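You operate a simulated robot arm through the tools that you are given. There is no shell and no other tool. Be economical: measure what you need, move in short steps, check, and stop when the job is done.

The job below is to be done with a simulated robot arm. You get a single attempt, and the scene is never put back.

TASK
Stand the white tin beside the purple coaster. It goes on the side that lies toward x +1.0, y +0.0 (a direction in the base frame), with about 3 cm between them.
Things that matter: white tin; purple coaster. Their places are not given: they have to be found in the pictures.

The check looks at the end state, three seconds after you hand in, the way a careful person would. Anything else that was tipped, shoved, dropped, spilled or broken makes it a failure.

THE ROBOT
A 7-joint arm with a two-finger parallel gripper, fixed in place. Base frame: the origin is at the foot of the arm, x ahead of it, y to its left, z up; the work surface is at about z = 0. Units: mm, degrees, N and s.
With the tool pointing down near the work surface it reaches from about 240 to 620 mm from the base axis. Its first joint turns from -66.0 to 66.0 degrees. Payload 2.6 kg.
The tool frame sits at the grasp point between the pads (the TCP): z along the fingers, y along the line on which they close. The tips reach 30 mm beyond it. The gripper opens to 94 mm. The fingers are 28 mm wide and 10 mm thick; the gripper's body (50 by 96 mm) begins 55 mm behind the TCP.
Orientation is that of the tool frame in the base frame, as a unit quaternion [w, x, y, z]. With the fingers straight down and closing along the base's y, the tool's x points along the base's -x, its y along +y and its z along -z.

THE INTERFACE
- The arm moves only by the tool jog_arm. Its argument "targets" is a list of rows, each an object of numbers (a shift or turn left out is 0, a gripper value left out holds the last): "dx", "dy", "dz": the shift along the tool's x, y, z in cm; "wx", "wy", "wz": the turn, a rotation vector about the tool's x, y, z in degrees; "hand": the opening, from 0 (shut) to 1 (fully open). In form: [{"dx": .., "dy": .., "dz": .., "wx": .., "wy": .., "wz": .., "hand": ..}, ...]. A call has 1 to 10 rows; each row is the pose to reach, as a shift and turn from the pose commanded when the call began, along the tool's axes at that moment. A row lasts 0.2 s, in which the tool goes at most 50 mm and 8.6 degrees; a call with a longer step from one row to the next is refused whole, and so is a gripper value outside its range. A pose out of reach is approached as far as the arm can. The call stops where the force on the tool passes 40 N (or 10 N more than at its start, if that is more) or the arm is blocked; 0.2 s more then pass. The fingers move at their own pace (about 72 mm/s each) and stop on an object; they squeeze with about 40 N. The grip force told is the motor's: it shows also when the fingers shut on nothing. Time passes only in rows, and 0.2 s behind the last, so rows that repeat a pose let the fingers close. The reply holds the time, the measured pose of the TCP, the force on the tool along the base axes, the opening and the grip force, in the units named above and with some noise, and new pictures: "views" is both (left out), scene, wrist or none.
- Cameras (640 x 400 px; columns grow to the right, rows downward): "scene" is fixed at [50.2, 438.7, 559.7]; the picture's right is [-0.61, -0.79, 0.00], its down [-0.48, 0.37, -0.79] and it looks along [0.63, -0.48, -0.61] (base axes); focal length 337 px, centre (320, 200). "wrist" rides on the gripper at [-37, 0, -58] in the tool frame; the picture's right is [0.00, -1.00, 0.00], its down [0.97, 0.00, -0.24] and it looks along [0.24, 0.00, 0.97] (tool axes); focal length 218 px, centre (320, 200).
- measure_at(camera, pixels): for up to 12 pixels [column, row] of the newest picture of that camera ("zoom" is the newest enlarged one), the place [x, y, z] in the base frame of the surface seen there, good to about 2 mm, but the place of the scene camera against the robot may be out by one fixed shift of up to 12 mm in any direction. The clock stands still meanwhile.
- enlarge(camera, box): a new picture of the part [left, top, right, bottom] of that camera's present view, enlarged. The clock stands still meanwhile.
- job_done(): hands the job in; it is judged then, once.

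Keep the steps short. Do not move on a guess: measure, check each grasp and each placing, and mend mistakes. In all there are 60 turns and 120 pictures (those below and enlarged ones count). Leave the gripper open and the arm clear of the work at the hand-in unless told otherwise, and finish with a single line.

The tools are called as name(argument=value, ...) on one line, values as JSON. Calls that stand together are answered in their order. jog_arm: Moves the arm, as the interface text tells. Its arguments: {"type":"object","properties":{"targets":{"type":"array","items":{"type":"object","properties":{"dx":{"type":"number"},"dy":{"type":"number"},"dz":{"type":"number"},"wx":{"type":"number"},"wy":{"type":"number"},"wz":{"type":"number"},"hand":{"type":"number"}}}},"views":{"type":"string","enum":["both","scene","wrist","none"]}},"required":["targets"]} The other tools are called the same way: measure_at (camera, pixels) gives the place of the surface under pixels of a picture; enlarge (camera, box) takes an enlarged picture of a part of a camera's view; job_done () hands the job in.

At the start:

```text
time_s: 0.0
tcp_pos: [327.2, 94.8, 312.9]
orientation: [0.001, 0.0, 1.0, 0.0]
wrist_force: [-0.1, -0.5, -0.7]
grip_width: 93.9
finger_force: 0.1
```

scene: 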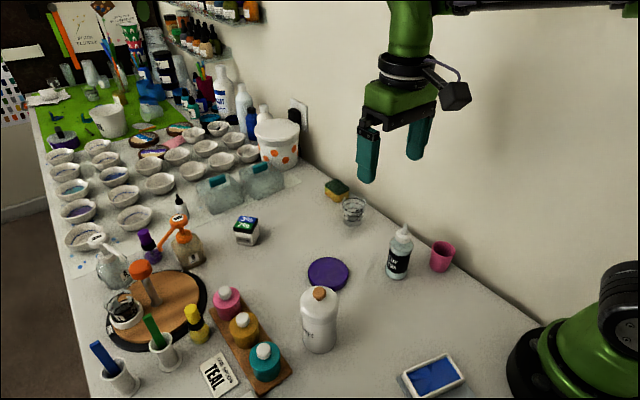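
wrist: 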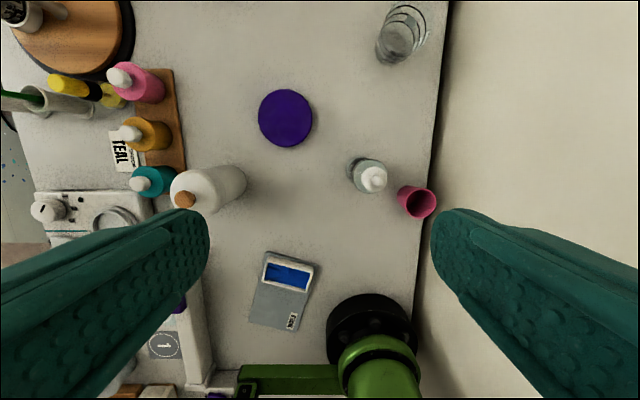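

I see a purple coaster at scene (328,273), a white bottle with a cork top at (319,320), and a small white box at (246,230). I'll enlarge both regions to identify the tin.

enlarge(camera="scene", box=[210, 170, 450, 360])

enlarge(camera="wrist", box=[100, 0, 450, 220])

enlarge(camera="scene", box=[40, 80, 320, 260])

measure_at(camera="scene", pixels=[[328, 273], [308, 275], [349, 273], [328, 258], [327, 289], [319, 292], [318, 320], [318, 348], [246, 222], [246, 240], [350, 222], [272, 200]])

measure_at(camera="wrist", pixels=[[285, 118], [259, 118], [311, 118], [285, 92], [285, 145], [187, 199], [195, 185], [220, 190], [243, 180], [225, 165], [230, 210], [260, 220]])

```text
2.11 times, centred on (330, 265) of scene
```

zoom: 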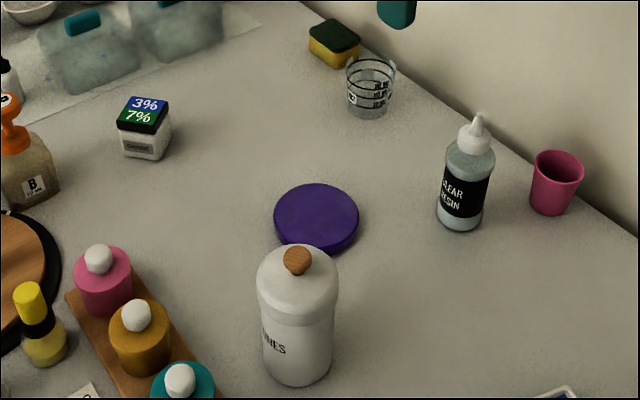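

```text
1.82 times, centred on (275, 110) of wrist
```

zoom: 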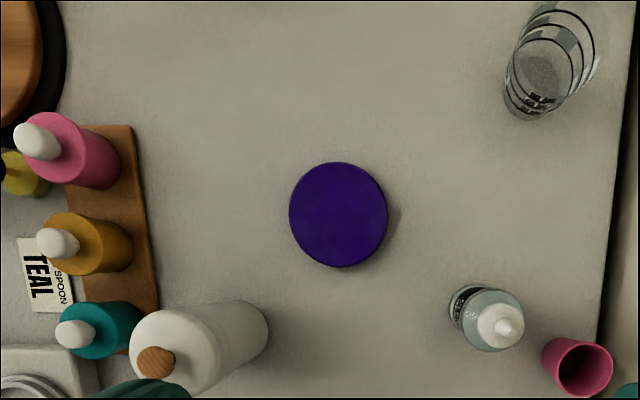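

```text
2.22 times, centred on (180, 170) of scene
```

zoom: 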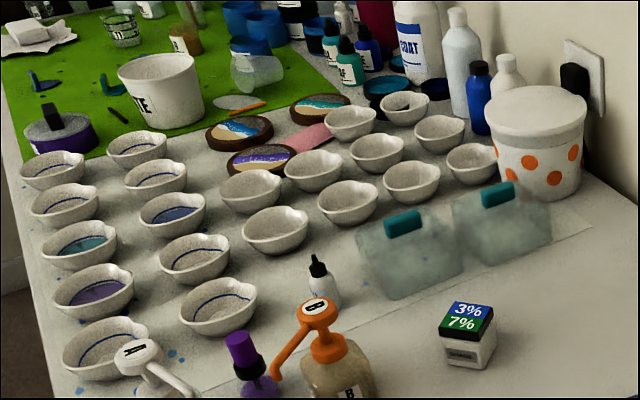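

```text
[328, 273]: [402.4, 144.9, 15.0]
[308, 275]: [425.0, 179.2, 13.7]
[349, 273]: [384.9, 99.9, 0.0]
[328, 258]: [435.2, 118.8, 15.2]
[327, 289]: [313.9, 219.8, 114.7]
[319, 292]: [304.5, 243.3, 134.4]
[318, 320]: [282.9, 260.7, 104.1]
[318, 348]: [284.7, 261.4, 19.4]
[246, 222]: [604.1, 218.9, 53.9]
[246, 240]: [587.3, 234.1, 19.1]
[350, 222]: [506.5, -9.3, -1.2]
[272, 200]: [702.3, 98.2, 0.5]
```

```text
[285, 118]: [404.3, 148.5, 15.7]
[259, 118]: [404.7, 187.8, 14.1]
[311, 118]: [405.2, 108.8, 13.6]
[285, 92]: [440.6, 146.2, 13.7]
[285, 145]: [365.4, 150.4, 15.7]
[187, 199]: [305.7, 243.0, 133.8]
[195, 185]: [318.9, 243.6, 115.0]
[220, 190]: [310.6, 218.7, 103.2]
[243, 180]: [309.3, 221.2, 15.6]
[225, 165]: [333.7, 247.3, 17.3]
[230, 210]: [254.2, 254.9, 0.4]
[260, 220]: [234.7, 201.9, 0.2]
```

The white canister with the cork knob near (305,243), about 62 mm across and 134 high, fits "tin". The coaster is at about (404,148), radius 40. I'll look at the canister's shape and how close its neighbours are.

enlarge(camera="scene", box=[200, 270, 360, 400])

measure_at(camera="scene", pixels=[[319, 300], [319, 310], [319, 317], [319, 322], [319, 327], [319, 335], [303, 330], [335, 330], [265, 350], [265, 365], [280, 365], [288, 375]])

measure_at(camera="wrist", pixels=[[140, 184], [160, 175], [172, 172], [182, 165], [182, 150], [186, 175], [243, 195], [235, 168], [210, 168], [245, 185], [175, 185], [200, 210]])

```text
3.08 times, centred on (280, 335) of scene
```

zoom: 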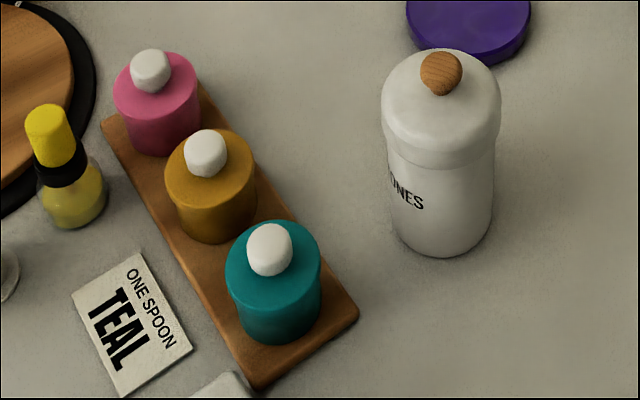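

```text
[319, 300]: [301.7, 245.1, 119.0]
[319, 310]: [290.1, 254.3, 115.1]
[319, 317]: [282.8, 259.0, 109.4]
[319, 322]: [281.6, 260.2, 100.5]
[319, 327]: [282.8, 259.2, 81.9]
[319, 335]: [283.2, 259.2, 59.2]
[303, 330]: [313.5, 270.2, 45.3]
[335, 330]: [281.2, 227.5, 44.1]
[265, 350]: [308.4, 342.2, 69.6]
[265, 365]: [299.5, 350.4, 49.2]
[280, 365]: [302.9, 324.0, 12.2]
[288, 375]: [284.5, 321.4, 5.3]
```

```text
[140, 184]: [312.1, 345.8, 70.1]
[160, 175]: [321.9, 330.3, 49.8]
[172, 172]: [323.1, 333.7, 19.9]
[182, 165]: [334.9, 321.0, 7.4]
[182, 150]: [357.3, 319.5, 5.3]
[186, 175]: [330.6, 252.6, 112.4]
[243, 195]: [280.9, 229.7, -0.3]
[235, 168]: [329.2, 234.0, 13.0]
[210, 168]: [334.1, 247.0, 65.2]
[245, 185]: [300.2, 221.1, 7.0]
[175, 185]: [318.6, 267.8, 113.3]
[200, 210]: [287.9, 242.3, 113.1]
```

The tin's axis is near (305,247). The lid covers z 82–118 and the knob reaches 134. The fingers close along y, with 47 mm to each side, and the board starts at y≈318, so there is room. I'll move above the tin at z 200 with the hand open and check there.

jog_arm(targets=[{"dx": 0.5, "dy": 3.8, "dz": 1, "hand": 1}, {"dx": 1.1, "dy": 7.6, "dz": 3}, {"dx": 1.7, "dy": 11.4, "dz": 6}, {"dx": 2.2, "dy": 15.2, "dz": 8.5}, {"dx": 2.2, "dy": 15.2, "dz": 11.3}, {"dx": 2.2, "dy": 15.2, "dz": 11.3}])

```text
time_s: 1.4
tcp_pos: [306.7, 246.8, 202.0]
orientation: [0.0, 0.0, 1.0, 0.001]
wrist_force: [0.5, 0.0, -0.1]
grip_width: 94.1
finger_force: 0.0
```

scene: 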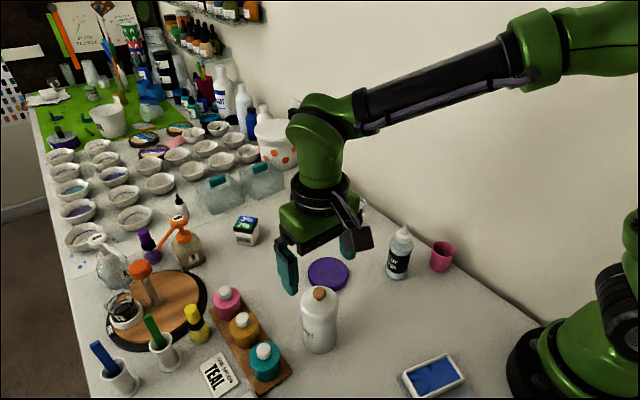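
wrist: 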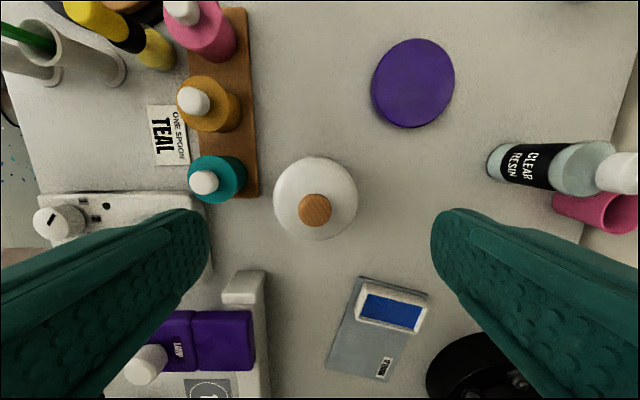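

The tin is centred at about wrist (315,198). I'll measure its edges and the objects nearest to the fingers' path.

measure_at(camera="wrist", pixels=[[276, 198], [355, 198], [315, 160], [315, 237], [315, 210], [250, 275], [245, 290], [225, 245], [240, 185], [258, 190], [212, 190], [225, 325]])

enlarge(camera="wrist", box=[180, 120, 440, 290])

```text
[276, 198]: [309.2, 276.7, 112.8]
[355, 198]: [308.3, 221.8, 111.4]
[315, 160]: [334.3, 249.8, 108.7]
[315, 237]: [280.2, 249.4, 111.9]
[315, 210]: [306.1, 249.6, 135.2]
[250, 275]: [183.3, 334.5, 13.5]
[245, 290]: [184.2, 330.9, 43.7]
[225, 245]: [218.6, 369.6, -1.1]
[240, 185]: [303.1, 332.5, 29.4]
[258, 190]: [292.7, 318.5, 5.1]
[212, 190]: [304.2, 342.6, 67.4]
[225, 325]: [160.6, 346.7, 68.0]
```

```text
2.35 times, centred on (310, 205) of wrist
```

zoom: 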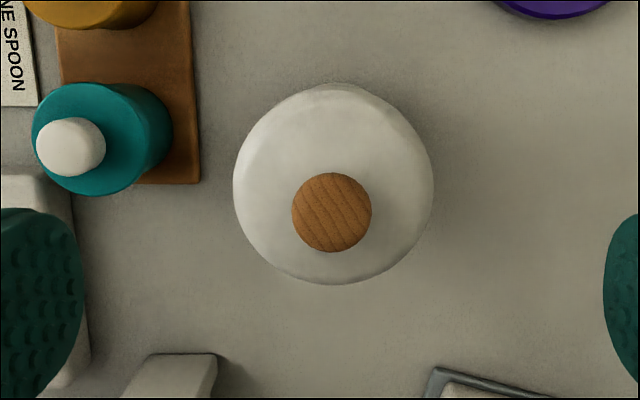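

The tin's centre is (307,249.5) and the path is clear. I'll shift 2.5 mm in y and lower to about z 87, which leaves the hand body about 7 mm above the knob and the tips at z 57.

jog_arm(targets=[{"dy": 0.25, "dz": 1.5, "hand": 1}, {"dy": 0.25, "dz": 4}, {"dy": 0.25, "dz": 6.5}, {"dy": 0.25, "dz": 8.5}, {"dy": 0.25, "dz": 10}, {"dy": 0.25, "dz": 11}, {"dy": 0.25, "dz": 11.3}, {"dy": 0.25, "dz": 11.3}])

```text
time_s: 3.2
tcp_pos: [305.3, 249.1, 85.0]
orientation: [0.0, 0.0, 1.0, 0.0]
wrist_force: [-0.4, -0.3, -0.2]
grip_width: 94.0
finger_force: 0.1
```

scene: 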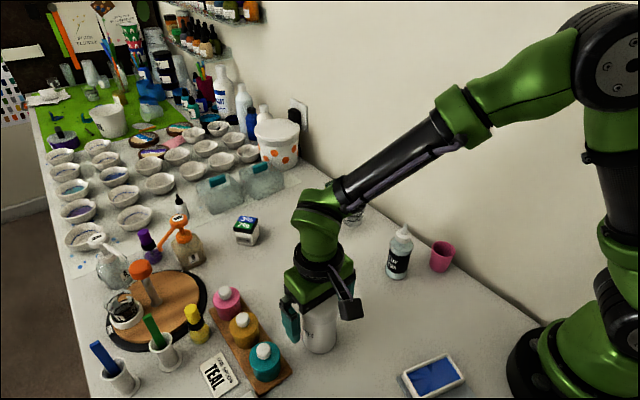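
wrist: 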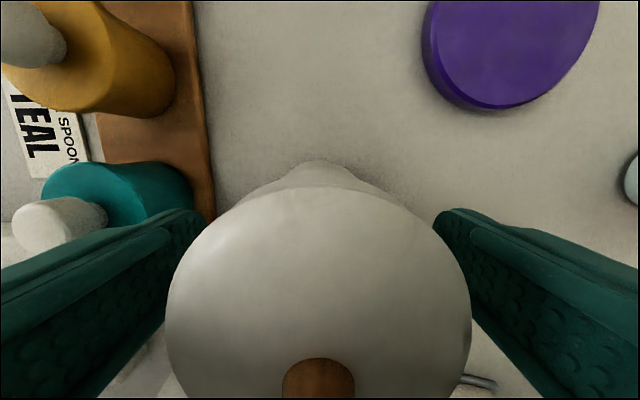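

Both fingers straddle the tin and the force is zero. Closing now.

jog_arm(targets=[{"hand": 0}, {"hand": 0}, {"hand": 0}, {"hand": 0}])

```text
time_s: 4.2
tcp_pos: [305.9, 250.3, 85.8]
orientation: [0.0, 0.0, 1.0, 0.0]
wrist_force: [0.3, -0.5, 0.7]
grip_width: 60.1
finger_force: 39.9
```

scene: 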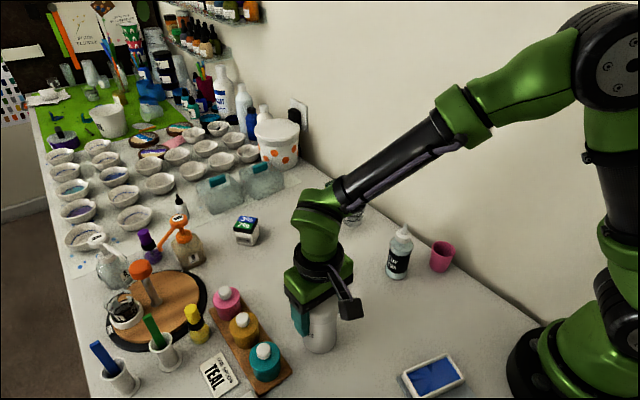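
wrist: 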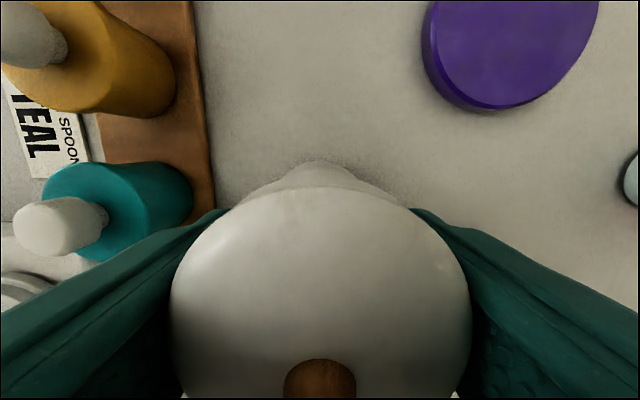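

Gripped at 60 mm with 40 N. Next is a 12 mm test lift, to see whether the whole tin comes up or only the lid.

jog_arm(targets=[{"dz": -0.4, "hand": 0}, {"dz": -0.8}, {"dz": -1.2}, {"dz": -1.2}], views="scene")

enlarge(camera="scene", box=[260, 260, 380, 370])

```text
time_s: 5.2
tcp_pos: [304.6, 250.1, 98.3]
orientation: [0.001, 0.0, 1.0, 0.0]
wrist_force: [0.3, 0.1, -0.3]
grip_width: 62.0
finger_force: 0.4
```

scene: 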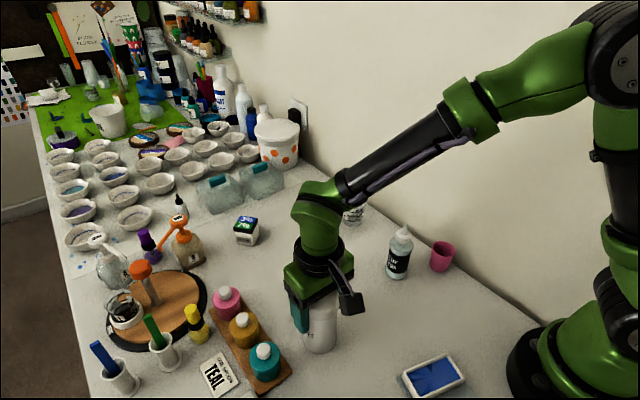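

```text
3.64 times, centred on (320, 315) of scene
```

zoom: 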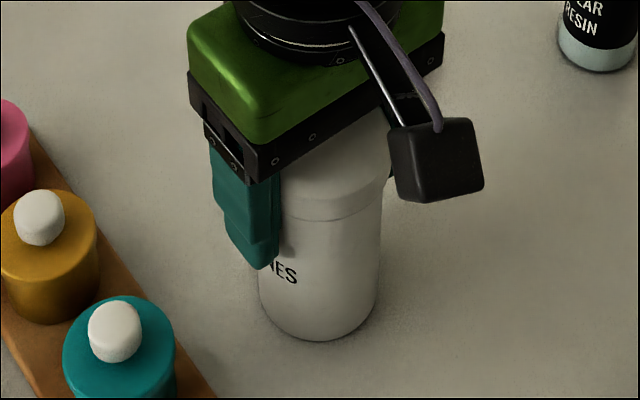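

The tin did not rise. The width grew to 62 and the grip force fell to 0.4, so the fingers lost their squeeze. I'll open, go back down a little lower (z ~82) and close again with the hand at 0 in every row.

jog_arm(targets=[{"hand": 1}, {"hand": 1}, {"hand": 1}, {"dz": 0.8, "hand": 1}, {"dz": 1.5, "hand": 1}, {"dz": 1.5, "hand": 1}], views="both")

measure_at(camera="wrist", pixels=[[180, 290], [465, 290], [315, 190], [320, 370], [320, 250]])

```text
time_s: 6.6
tcp_pos: [303.6, 250.2, 83.4]
orientation: [0.0, 0.0, 1.0, 0.0]
wrist_force: [0.4, -0.1, -0.2]
grip_width: 94.2
finger_force: 0.1
```

scene: 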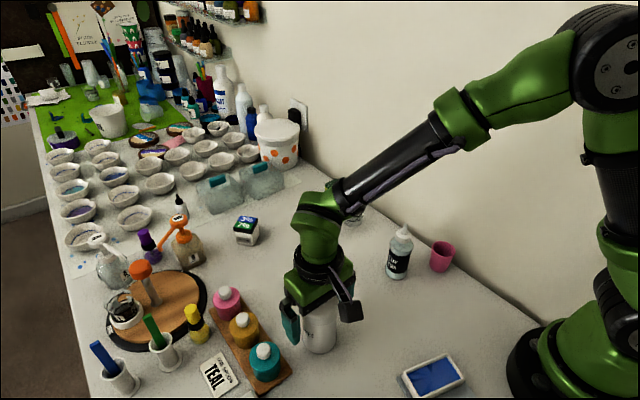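
wrist: 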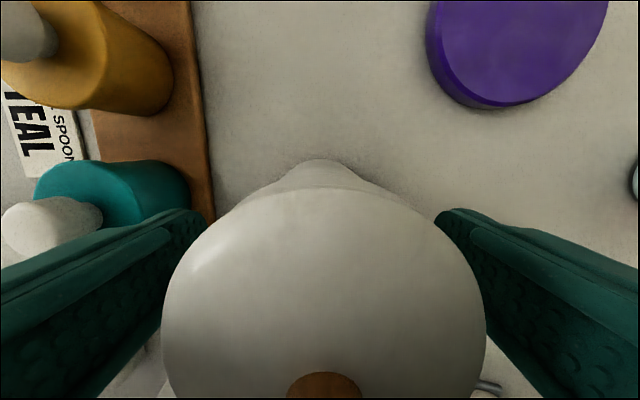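

```text
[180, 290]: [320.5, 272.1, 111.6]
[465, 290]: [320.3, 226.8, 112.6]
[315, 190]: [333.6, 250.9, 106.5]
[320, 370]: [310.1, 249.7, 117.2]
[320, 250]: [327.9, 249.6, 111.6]
```

The tin is still upright in the same place, centred near x 307. I'll move 2 mm forward and close, and check the grip before lifting.

jog_arm(targets=[{"dx": -0.2, "hand": 1}, {"dx": -0.2, "hand": 0}, {"dx": -0.2, "hand": 0}, {"dx": -0.2, "hand": 0}, {"dx": -0.2, "hand": 0}, {"dx": -0.2, "hand": 0}, {"dx": -0.2, "hand": 0}, {"dx": -0.2, "hand": 0}], views="none")

jog_arm(targets=[{"dz": -0.1, "hand": 0}, {"dz": -0.2, "hand": 0}, {"dz": -0.3, "hand": 0}, {"dz": -0.4, "hand": 0}, {"dz": -0.4, "hand": 0}], views="scene")

enlarge(camera="scene", box=[260, 260, 380, 370])

```text
time_s: 8.4
tcp_pos: [305.7, 250.4, 83.8]
orientation: [0.0, 0.0, 1.0, 0.0]
wrist_force: [1.1, 0.0, 0.0]
grip_width: 60.2
finger_force: 39.9
```

```text
time_s: 9.6
tcp_pos: [306.0, 250.7, 87.7]
orientation: [0.0, 0.0, 1.0, 0.0]
wrist_force: [-0.9, -1.0, -0.6]
grip_width: 60.1
finger_force: 39.5
```

scene: 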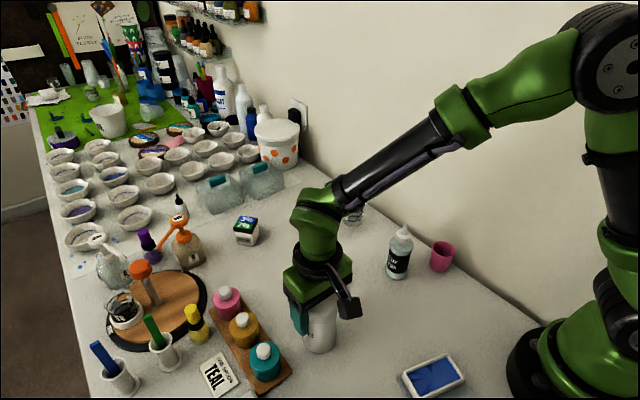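

```text
3.64 times, centred on (320, 315) of scene
```

zoom: 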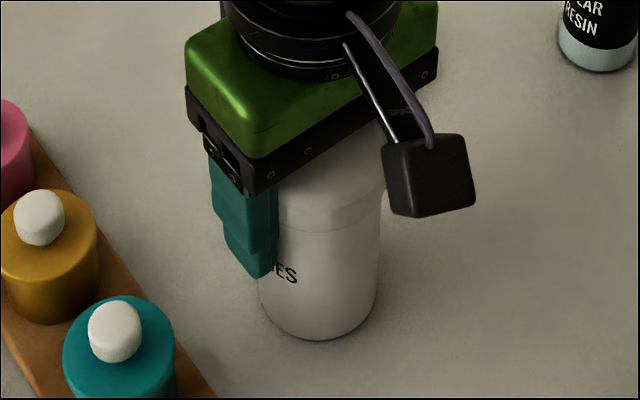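

The tin's base and the "ES" text have not moved, but the lid seam looks raised. I'll measure the seam and base in the zoom picture to see whether the lid is separate.

measure_at(camera="zoom", pixels=[[340, 205], [340, 215], [340, 222], [340, 228], [340, 234], [340, 240], [340, 250], [340, 280], [340, 320], [320, 336], [320, 342], [320, 348]])

enlarge(camera="scene", box=[295, 305, 345, 360])

```text
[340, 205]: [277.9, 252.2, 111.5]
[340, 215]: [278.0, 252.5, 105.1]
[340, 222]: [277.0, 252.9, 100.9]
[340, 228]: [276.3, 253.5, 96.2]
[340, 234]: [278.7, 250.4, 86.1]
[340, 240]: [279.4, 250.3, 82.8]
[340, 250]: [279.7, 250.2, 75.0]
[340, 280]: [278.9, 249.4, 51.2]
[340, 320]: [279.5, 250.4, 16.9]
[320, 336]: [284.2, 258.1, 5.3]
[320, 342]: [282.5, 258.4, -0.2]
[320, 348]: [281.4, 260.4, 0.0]
```

```text
7.27 times, centred on (320, 332) of scene
```

zoom: 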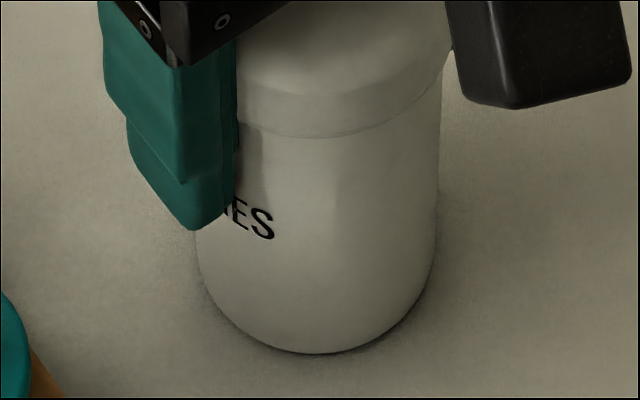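

It is still unclear after 4 mm. I'll lift another 8 mm with the hand held at 0 and compare the seam and base again.

jog_arm(targets=[{"dz": -0.2, "hand": 0}, {"dz": -0.4, "hand": 0}, {"dz": -0.6, "hand": 0}, {"dz": -0.8, "hand": 0}, {"dz": -0.8, "hand": 0}], views="scene")

enlarge(camera="scene", box=[295, 305, 345, 360])

measure_at(camera="zoom", pixels=[[330, 60], [330, 80], [330, 100], [330, 115], [330, 125], [330, 135], [330, 150], [330, 200], [320, 335], [320, 345], [320, 352], [320, 360]])

```text
time_s: 10.8
tcp_pos: [306.7, 250.9, 95.6]
orientation: [0.0, 0.001, 1.0, 0.0]
wrist_force: [0.4, 0.0, 0.5]
grip_width: 59.8
finger_force: 39.7
```

scene: 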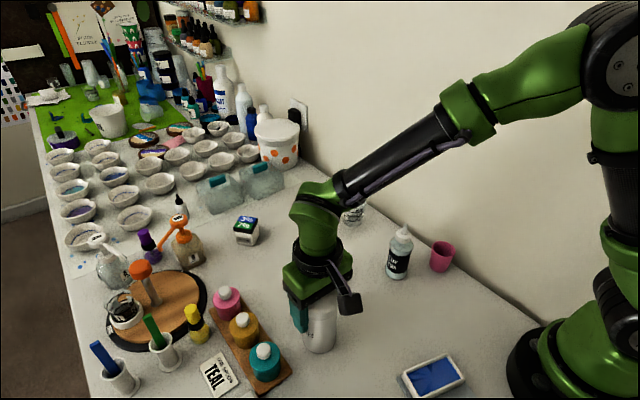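

```text
7.27 times, centred on (320, 332) of scene
```

zoom: 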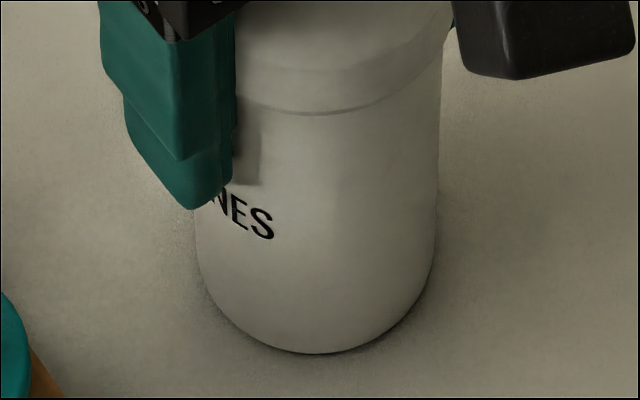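

```text
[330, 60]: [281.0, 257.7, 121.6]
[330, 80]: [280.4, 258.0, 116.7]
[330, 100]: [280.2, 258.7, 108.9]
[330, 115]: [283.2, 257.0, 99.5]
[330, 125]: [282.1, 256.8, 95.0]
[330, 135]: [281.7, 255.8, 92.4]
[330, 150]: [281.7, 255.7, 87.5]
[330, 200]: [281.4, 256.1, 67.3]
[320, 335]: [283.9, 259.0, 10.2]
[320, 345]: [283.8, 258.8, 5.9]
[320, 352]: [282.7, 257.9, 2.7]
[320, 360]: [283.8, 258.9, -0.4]
```

The lid is separate: the seam rose to about z 102 while the base stayed on the table. The body, below z 90, has to be gripped. First I'll lower the lid by the same 12 mm to seat it, and look before opening.

jog_arm(targets=[{"dz": 0.3, "hand": 0}, {"dz": 0.6, "hand": 0}, {"dz": 0.9, "hand": 0}, {"dz": 1.2, "hand": 0}, {"dz": 1.2, "hand": 0}], views="scene")

enlarge(camera="scene", box=[280, 250, 380, 360])

measure_at(camera="scene", pixels=[[343, 302], [356, 302], [349, 312], [343, 316], [358, 315], [349, 296], [430, 360], [410, 370], [455, 385], [330, 290], [310, 290]])

```text
time_s: 12.0
tcp_pos: [307.3, 250.6, 84.7]
orientation: [0.001, 0.0, 1.0, 0.0]
wrist_force: [-0.1, 0.3, -0.4]
grip_width: 60.1
finger_force: 40.0
```

scene: 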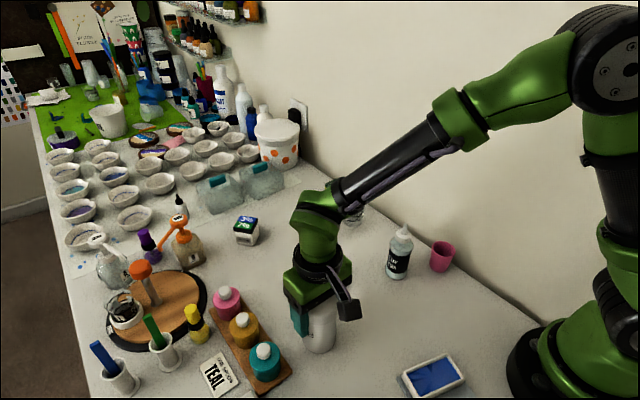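

```text
3.64 times, centred on (330, 305) of scene
```

zoom: 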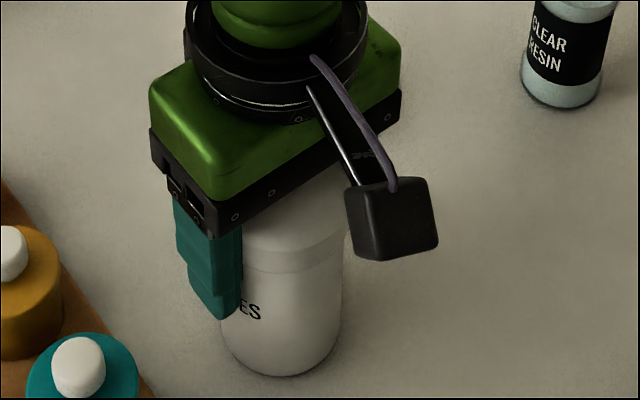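

```text
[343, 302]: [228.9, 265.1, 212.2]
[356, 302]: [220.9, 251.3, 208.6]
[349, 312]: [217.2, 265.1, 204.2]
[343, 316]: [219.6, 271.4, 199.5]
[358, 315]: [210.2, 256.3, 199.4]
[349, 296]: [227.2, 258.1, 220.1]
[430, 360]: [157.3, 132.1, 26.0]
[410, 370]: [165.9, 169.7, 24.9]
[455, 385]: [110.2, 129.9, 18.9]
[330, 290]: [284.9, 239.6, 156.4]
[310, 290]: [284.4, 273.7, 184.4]
```

The lid is back at its first height, and the force is nil. I'll open and rise straight to about z 190. The new plan is to tilt the tool 50°, so the fingers reach the lower body while the hand stays behind the lid.

jog_arm(targets=[{"hand": 1}, {"hand": 1}, {"hand": 1}, {"dz": -2, "hand": 1}, {"dz": -5, "hand": 1}, {"dz": -8, "hand": 1}, {"dz": -11, "hand": 1}, {"dz": -11, "hand": 1}])

measure_at(camera="wrist", pixels=[[276, 200], [355, 200], [315, 160], [315, 237], [315, 215]])

enlarge(camera="scene", box=[270, 260, 370, 370])

```text
time_s: 13.8
tcp_pos: [308.3, 250.5, 194.3]
orientation: [0.0, 0.0, 1.0, 0.0]
wrist_force: [0.0, -0.6, 0.7]
grip_width: 94.1
finger_force: 0.1
```

scene: 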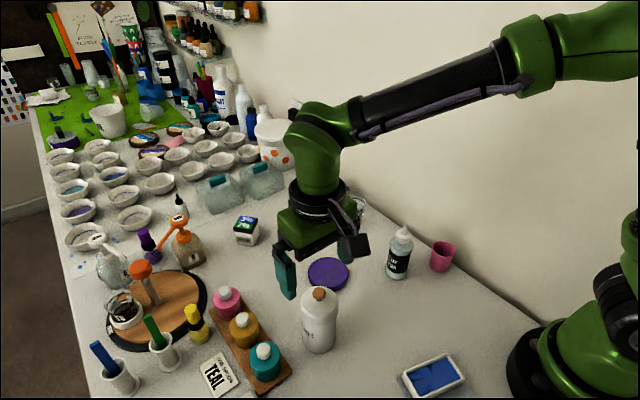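
wrist: 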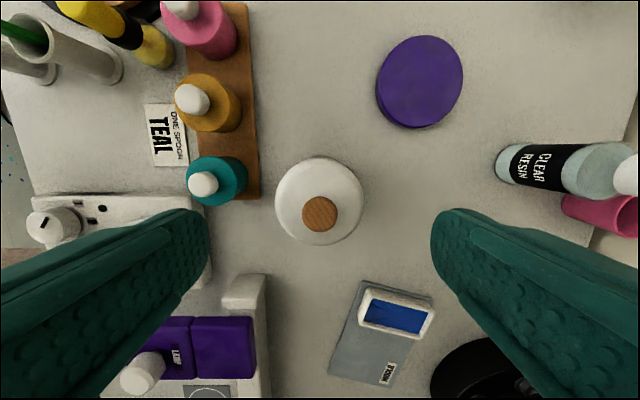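

```text
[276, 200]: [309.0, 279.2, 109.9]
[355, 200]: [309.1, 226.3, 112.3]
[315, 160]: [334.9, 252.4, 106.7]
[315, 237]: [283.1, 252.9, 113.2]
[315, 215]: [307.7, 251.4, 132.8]
```

```text
3.64 times, centred on (320, 315) of scene
```

zoom: 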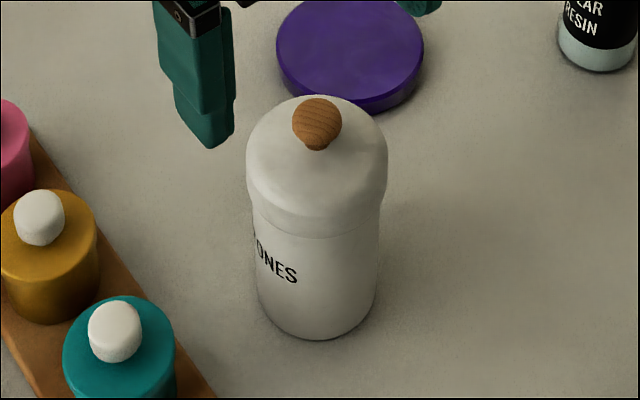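

The lid sits properly and the tin stands at (308,251). Next I'll yaw 30° and shift behind the axis, then tilt 50°, all at this height.

jog_arm(targets=[{"dx": 0.3, "dy": -0.1, "wz": -7.5, "hand": 1}, {"dx": 0.6, "dy": -0.3, "wz": -15, "hand": 1}, {"dx": 0.9, "dy": -0.5, "wz": -22.5, "hand": 1}, {"dx": 1.0, "dy": -0.55, "wz": -30, "hand": 1}, {"dx": 1.0, "dy": -0.55, "wz": -30, "hand": 1}], views="none")

jog_arm(targets=[{"wy": -6, "hand": 1}, {"wy": -12, "hand": 1}, {"wy": -18, "hand": 1}, {"wy": -24, "hand": 1}, {"wy": -30, "hand": 1}, {"wy": -36, "hand": 1}, {"wy": -43, "hand": 1}, {"wy": -50, "hand": 1}, {"wy": -50, "hand": 1}])

```text
time_s: 15.0
tcp_pos: [297.7, 245.1, 193.3]
orientation: [-0.001, -0.261, 0.965, 0.0]
wrist_force: [-0.7, 0.3, -0.1]
grip_width: 93.9
finger_force: 0.1
```

```text
time_s: 17.0
tcp_pos: [297.3, 244.5, 194.4]
orientation: [0.407, -0.234, 0.876, 0.11]
wrist_force: [-0.6, 0.4, 0.0]
grip_width: 94.2
finger_force: 0.1
out of reach, approached as far as the arm can: row 8
```

scene: 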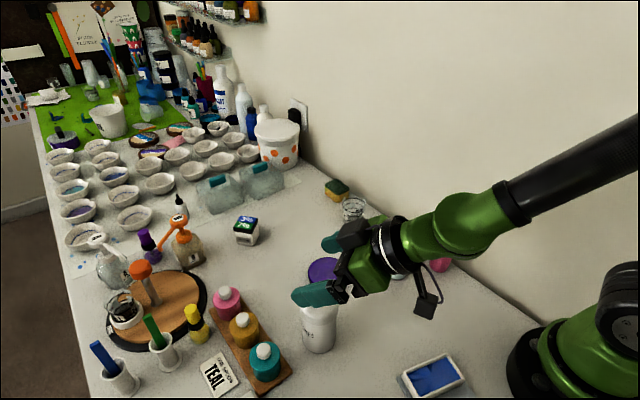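
wrist: 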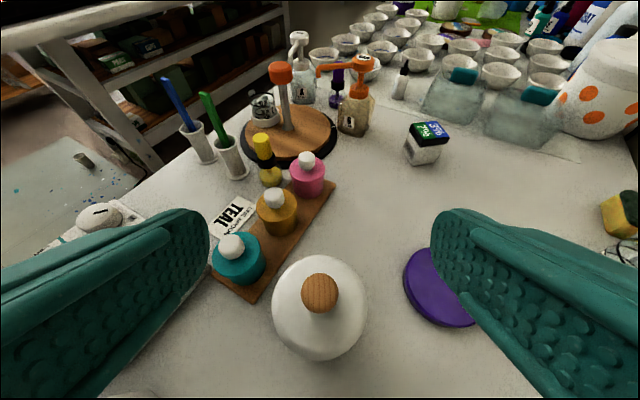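

The tilt is about 50°, almost at the arm's limit. A black camera box now shows on top of the hand at scene (352,233). I'll measure how far it would stick out toward the lid.

enlarge(camera="scene", box=[280, 190, 460, 330])

measure_at(camera="scene", pixels=[[342, 236], [352, 226], [352, 236], [362, 232], [345, 244], [358, 244], [340, 228], [350, 268], [340, 280], [345, 295], [320, 296], [427, 303]])

```text
2.86 times, centred on (370, 260) of scene
```

zoom: 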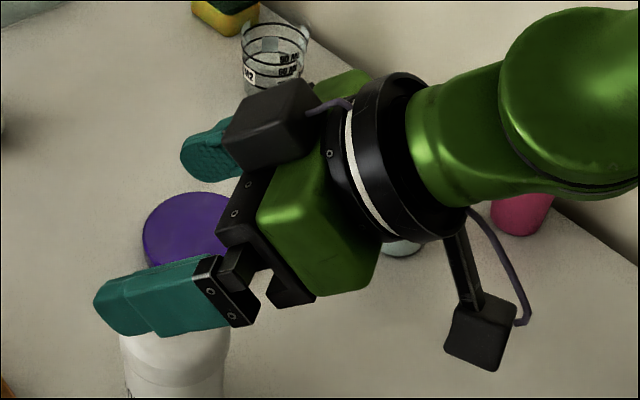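

```text
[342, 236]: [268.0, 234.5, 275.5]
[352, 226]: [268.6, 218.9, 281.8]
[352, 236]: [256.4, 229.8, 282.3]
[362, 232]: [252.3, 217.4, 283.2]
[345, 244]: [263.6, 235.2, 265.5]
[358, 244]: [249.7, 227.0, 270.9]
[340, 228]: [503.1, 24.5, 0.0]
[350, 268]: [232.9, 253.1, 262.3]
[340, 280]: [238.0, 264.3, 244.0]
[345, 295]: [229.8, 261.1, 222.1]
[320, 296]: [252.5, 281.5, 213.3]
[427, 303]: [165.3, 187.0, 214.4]
```

The camera box's front is about 42 mm behind the tin's axis and the lid's radius is 30, so it clears. I'll lower straight down in base z by 7 cm first, with the fingers straddling the lid.

jog_arm(targets=[{"dx": 1.15, "dz": 0.96, "hand": 1}, {"dx": 2.3, "dz": 1.93, "hand": 1}, {"dx": 3.45, "dz": 2.89, "hand": 1}, {"dx": 4.6, "dz": 3.86, "hand": 1}, {"dx": 5.36, "dz": 4.5, "hand": 1}, {"dx": 5.36, "dz": 4.5, "hand": 1}])

```text
time_s: 18.4
tcp_pos: [297.7, 245.6, 122.4]
orientation: [0.409, -0.234, 0.875, 0.109]
wrist_force: [0.5, -0.1, 0.4]
grip_width: 94.0
finger_force: 0.1
```

scene: 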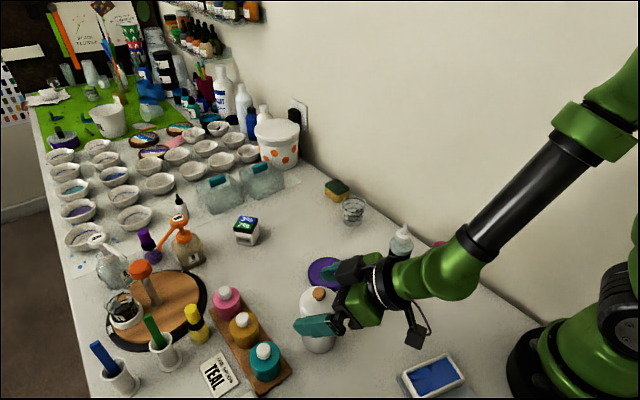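
wrist: 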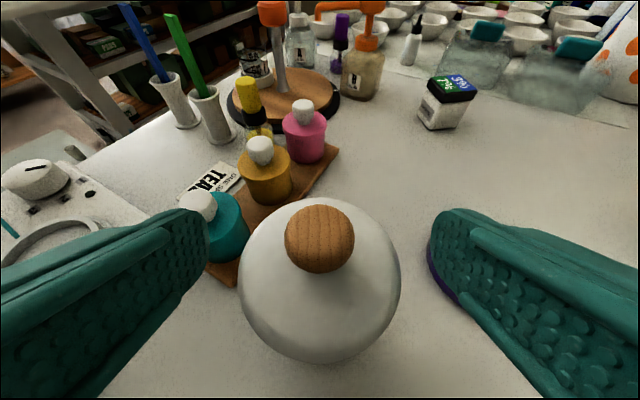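

All clear: the tin is centred between the fingers. I'll lower another 4 cm and then 3.2 cm, to about z 50.

jog_arm(targets=[{"dx": 0.8, "dz": 0.67, "hand": 1}, {"dx": 1.6, "dz": 1.34, "hand": 1}, {"dx": 2.4, "dz": 2.02, "hand": 1}, {"dx": 3.06, "dz": 2.57, "hand": 1}, {"dx": 3.06, "dz": 2.57, "hand": 1}], views="both")

```text
time_s: 19.6
tcp_pos: [297.3, 244.8, 83.4]
orientation: [0.408, -0.235, 0.875, 0.109]
wrist_force: [-0.2, -0.7, 0.4]
grip_width: 94.2
finger_force: 0.1
```

scene: 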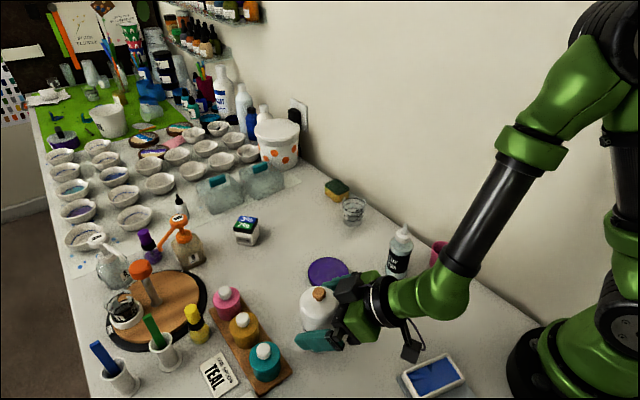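
wrist: 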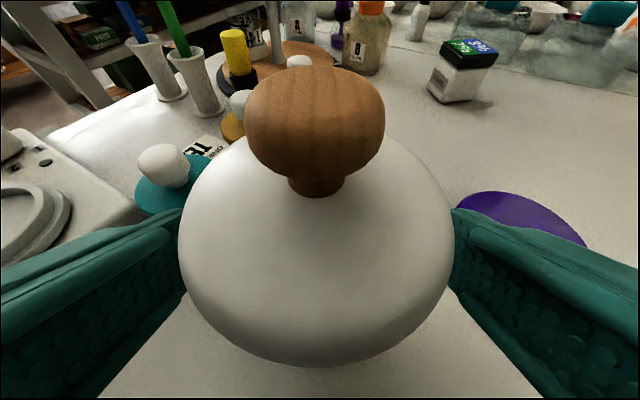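

Reach is fine. The rear black box at scene (410,350) is now close to the ink pad in the picture, so I'll measure that gap before going lower.

measure_at(camera="scene", pixels=[[410, 345], [410, 352], [404, 355], [416, 360], [420, 350], [409, 361], [405, 376], [425, 365], [440, 358]])

enlarge(camera="scene", box=[280, 260, 480, 400])

```text
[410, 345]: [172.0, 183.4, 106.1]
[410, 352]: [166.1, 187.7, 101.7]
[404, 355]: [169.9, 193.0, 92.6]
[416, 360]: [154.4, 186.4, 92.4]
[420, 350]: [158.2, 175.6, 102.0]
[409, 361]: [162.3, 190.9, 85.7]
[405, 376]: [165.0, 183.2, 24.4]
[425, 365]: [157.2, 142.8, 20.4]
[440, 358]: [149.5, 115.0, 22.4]
```

```text
2.86 times, centred on (380, 330) of scene
```

zoom: 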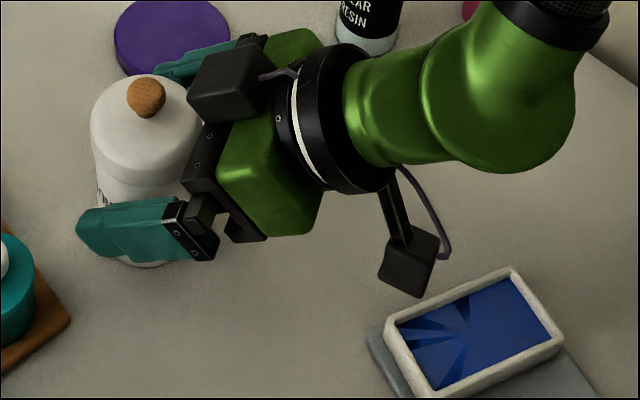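

The box bottom is about level with the TCP, so at TCP z 52 it stays about 25 mm above the pad's 25 mm. I'll lower 3.1 cm more.

jog_arm(targets=[{"dx": 0.6, "dz": 0.5, "hand": 1}, {"dx": 1.2, "dz": 1.0, "hand": 1}, {"dx": 1.8, "dz": 1.5, "hand": 1}, {"dx": 2.37, "dz": 2.0, "hand": 1}, {"dx": 2.37, "dz": 2.0, "hand": 1}])

enlarge(camera="scene", box=[270, 260, 450, 400])

```text
time_s: 20.8
tcp_pos: [297.9, 244.8, 52.2]
orientation: [0.409, -0.235, 0.875, 0.109]
wrist_force: [-0.5, 0.7, -0.7]
grip_width: 93.7
finger_force: 0.1
```

scene: 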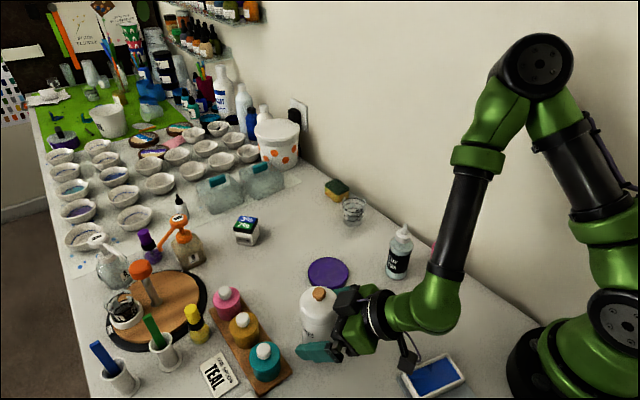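
wrist: 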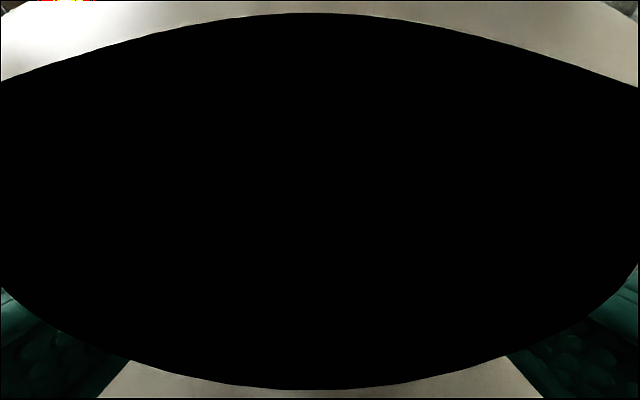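

```text
2.86 times, centred on (360, 330) of scene
```

zoom: 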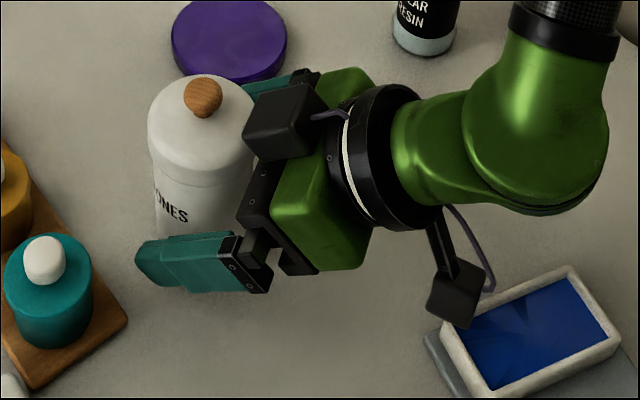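

The wrist lens is now right up against the lid, with no force so far. I'll back off 4 mm horizontally for clearance, then close on the body.

jog_arm(targets=[{"dx": 0.26, "dz": -0.31, "hand": 1}, {"dx": 0.26, "dz": -0.31, "hand": 1}, {"dx": 0.26, "dz": -0.31, "hand": 0}, {"dx": 0.26, "dz": -0.31, "hand": 0}, {"dx": 0.26, "dz": -0.31, "hand": 0}, {"dx": 0.26, "dz": -0.31, "hand": 0}, {"dx": 0.26, "dz": -0.31, "hand": 0}], views="both")

enlarge(camera="scene", box=[270, 260, 390, 370])

```text
time_s: 22.4
tcp_pos: [293.4, 243.4, 52.8]
orientation: [0.408, -0.235, 0.876, 0.109]
wrist_force: [-0.1, -0.1, 1.7]
grip_width: 59.0
finger_force: 40.1
```

scene: 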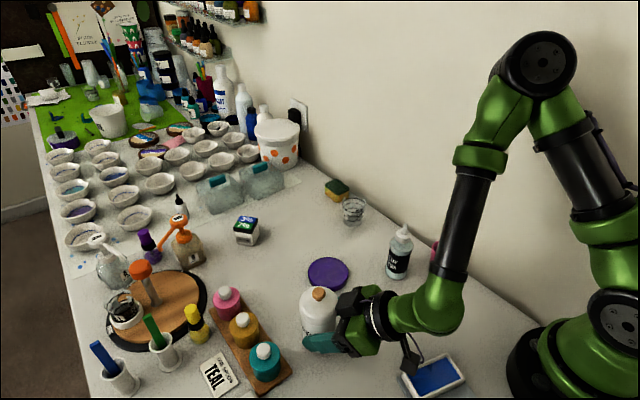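
wrist: 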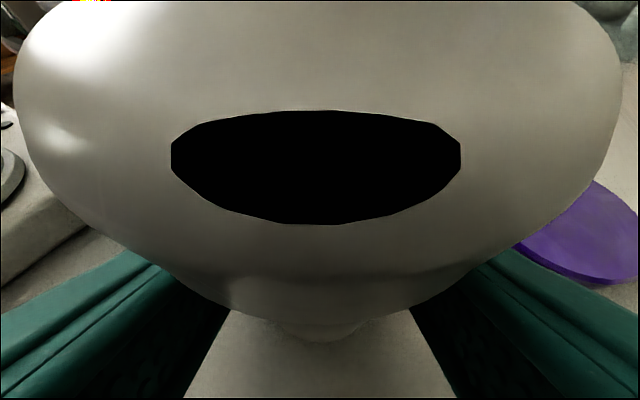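

```text
3.64 times, centred on (330, 315) of scene
```

zoom: 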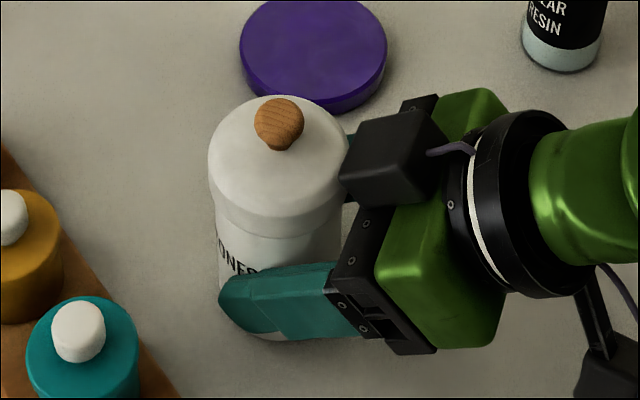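

Gripped on the body: 59.0 mm, 40 N, hand clear of the lid. Test lift of 1.5 cm.

jog_arm(targets=[{"dx": -0.3, "dz": -0.25, "hand": 0}, {"dx": -0.6, "dz": -0.5, "hand": 0}, {"dx": -0.9, "dz": -0.75, "hand": 0}, {"dx": -1.15, "dz": -0.96, "hand": 0}, {"dx": -1.15, "dz": -0.96, "hand": 0}], views="scene")

enlarge(camera="scene", box=[270, 260, 390, 370])

```text
time_s: 23.6
tcp_pos: [294.1, 244.3, 67.0]
orientation: [0.408, -0.234, 0.875, 0.11]
wrist_force: [-0.4, -0.4, -0.3]
grip_width: 58.9
finger_force: 40.1
```

scene: 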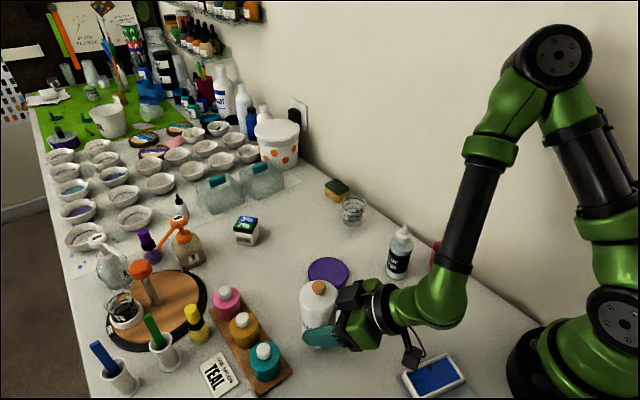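

```text
3.64 times, centred on (330, 315) of scene
```

zoom: 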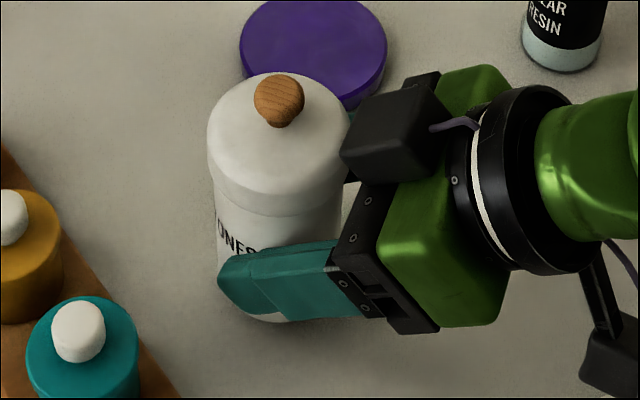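

The whole tin rises, with knob and base moving together, and it is held at 58.9 mm. I'll lift 3 cm more and re-measure the coaster and the resin bottle that the arm will pass.

jog_arm(targets=[{"dx": -0.77, "dz": -0.64, "hand": 0}, {"dx": -1.53, "dz": -1.29, "hand": 0}, {"dx": -2.3, "dz": -1.93, "hand": 0}, {"dx": -2.3, "dz": -1.93, "hand": 0}], views="scene")

measure_at(camera="scene", pixels=[[400, 230], [399, 262], [398, 272], [412, 265], [308, 272], [348, 271], [328, 258], [441, 256], [328, 268]])

enlarge(camera="scene", box=[280, 210, 460, 350])

```text
time_s: 24.6
tcp_pos: [295.1, 242.3, 96.6]
orientation: [0.409, -0.234, 0.875, 0.11]
wrist_force: [-0.1, -0.3, -1.3]
grip_width: 58.9
finger_force: 40.2
```

scene: 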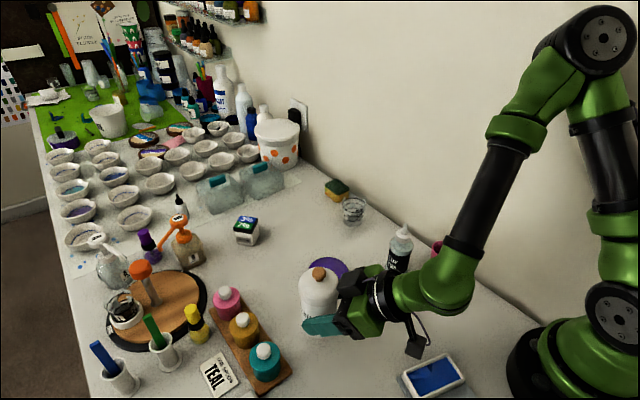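

```text
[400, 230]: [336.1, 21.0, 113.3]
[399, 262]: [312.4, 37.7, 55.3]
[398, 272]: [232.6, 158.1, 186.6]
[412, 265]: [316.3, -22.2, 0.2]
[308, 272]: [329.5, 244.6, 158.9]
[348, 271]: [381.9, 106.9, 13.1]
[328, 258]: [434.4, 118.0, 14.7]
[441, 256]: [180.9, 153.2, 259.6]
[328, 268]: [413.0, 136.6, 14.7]
```

```text
2.86 times, centred on (370, 280) of scene
```

zoom: 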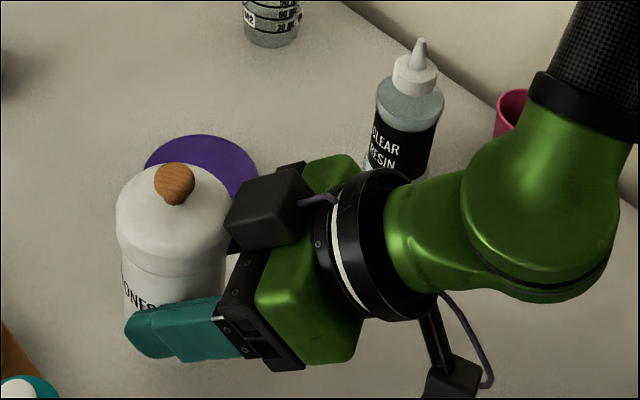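

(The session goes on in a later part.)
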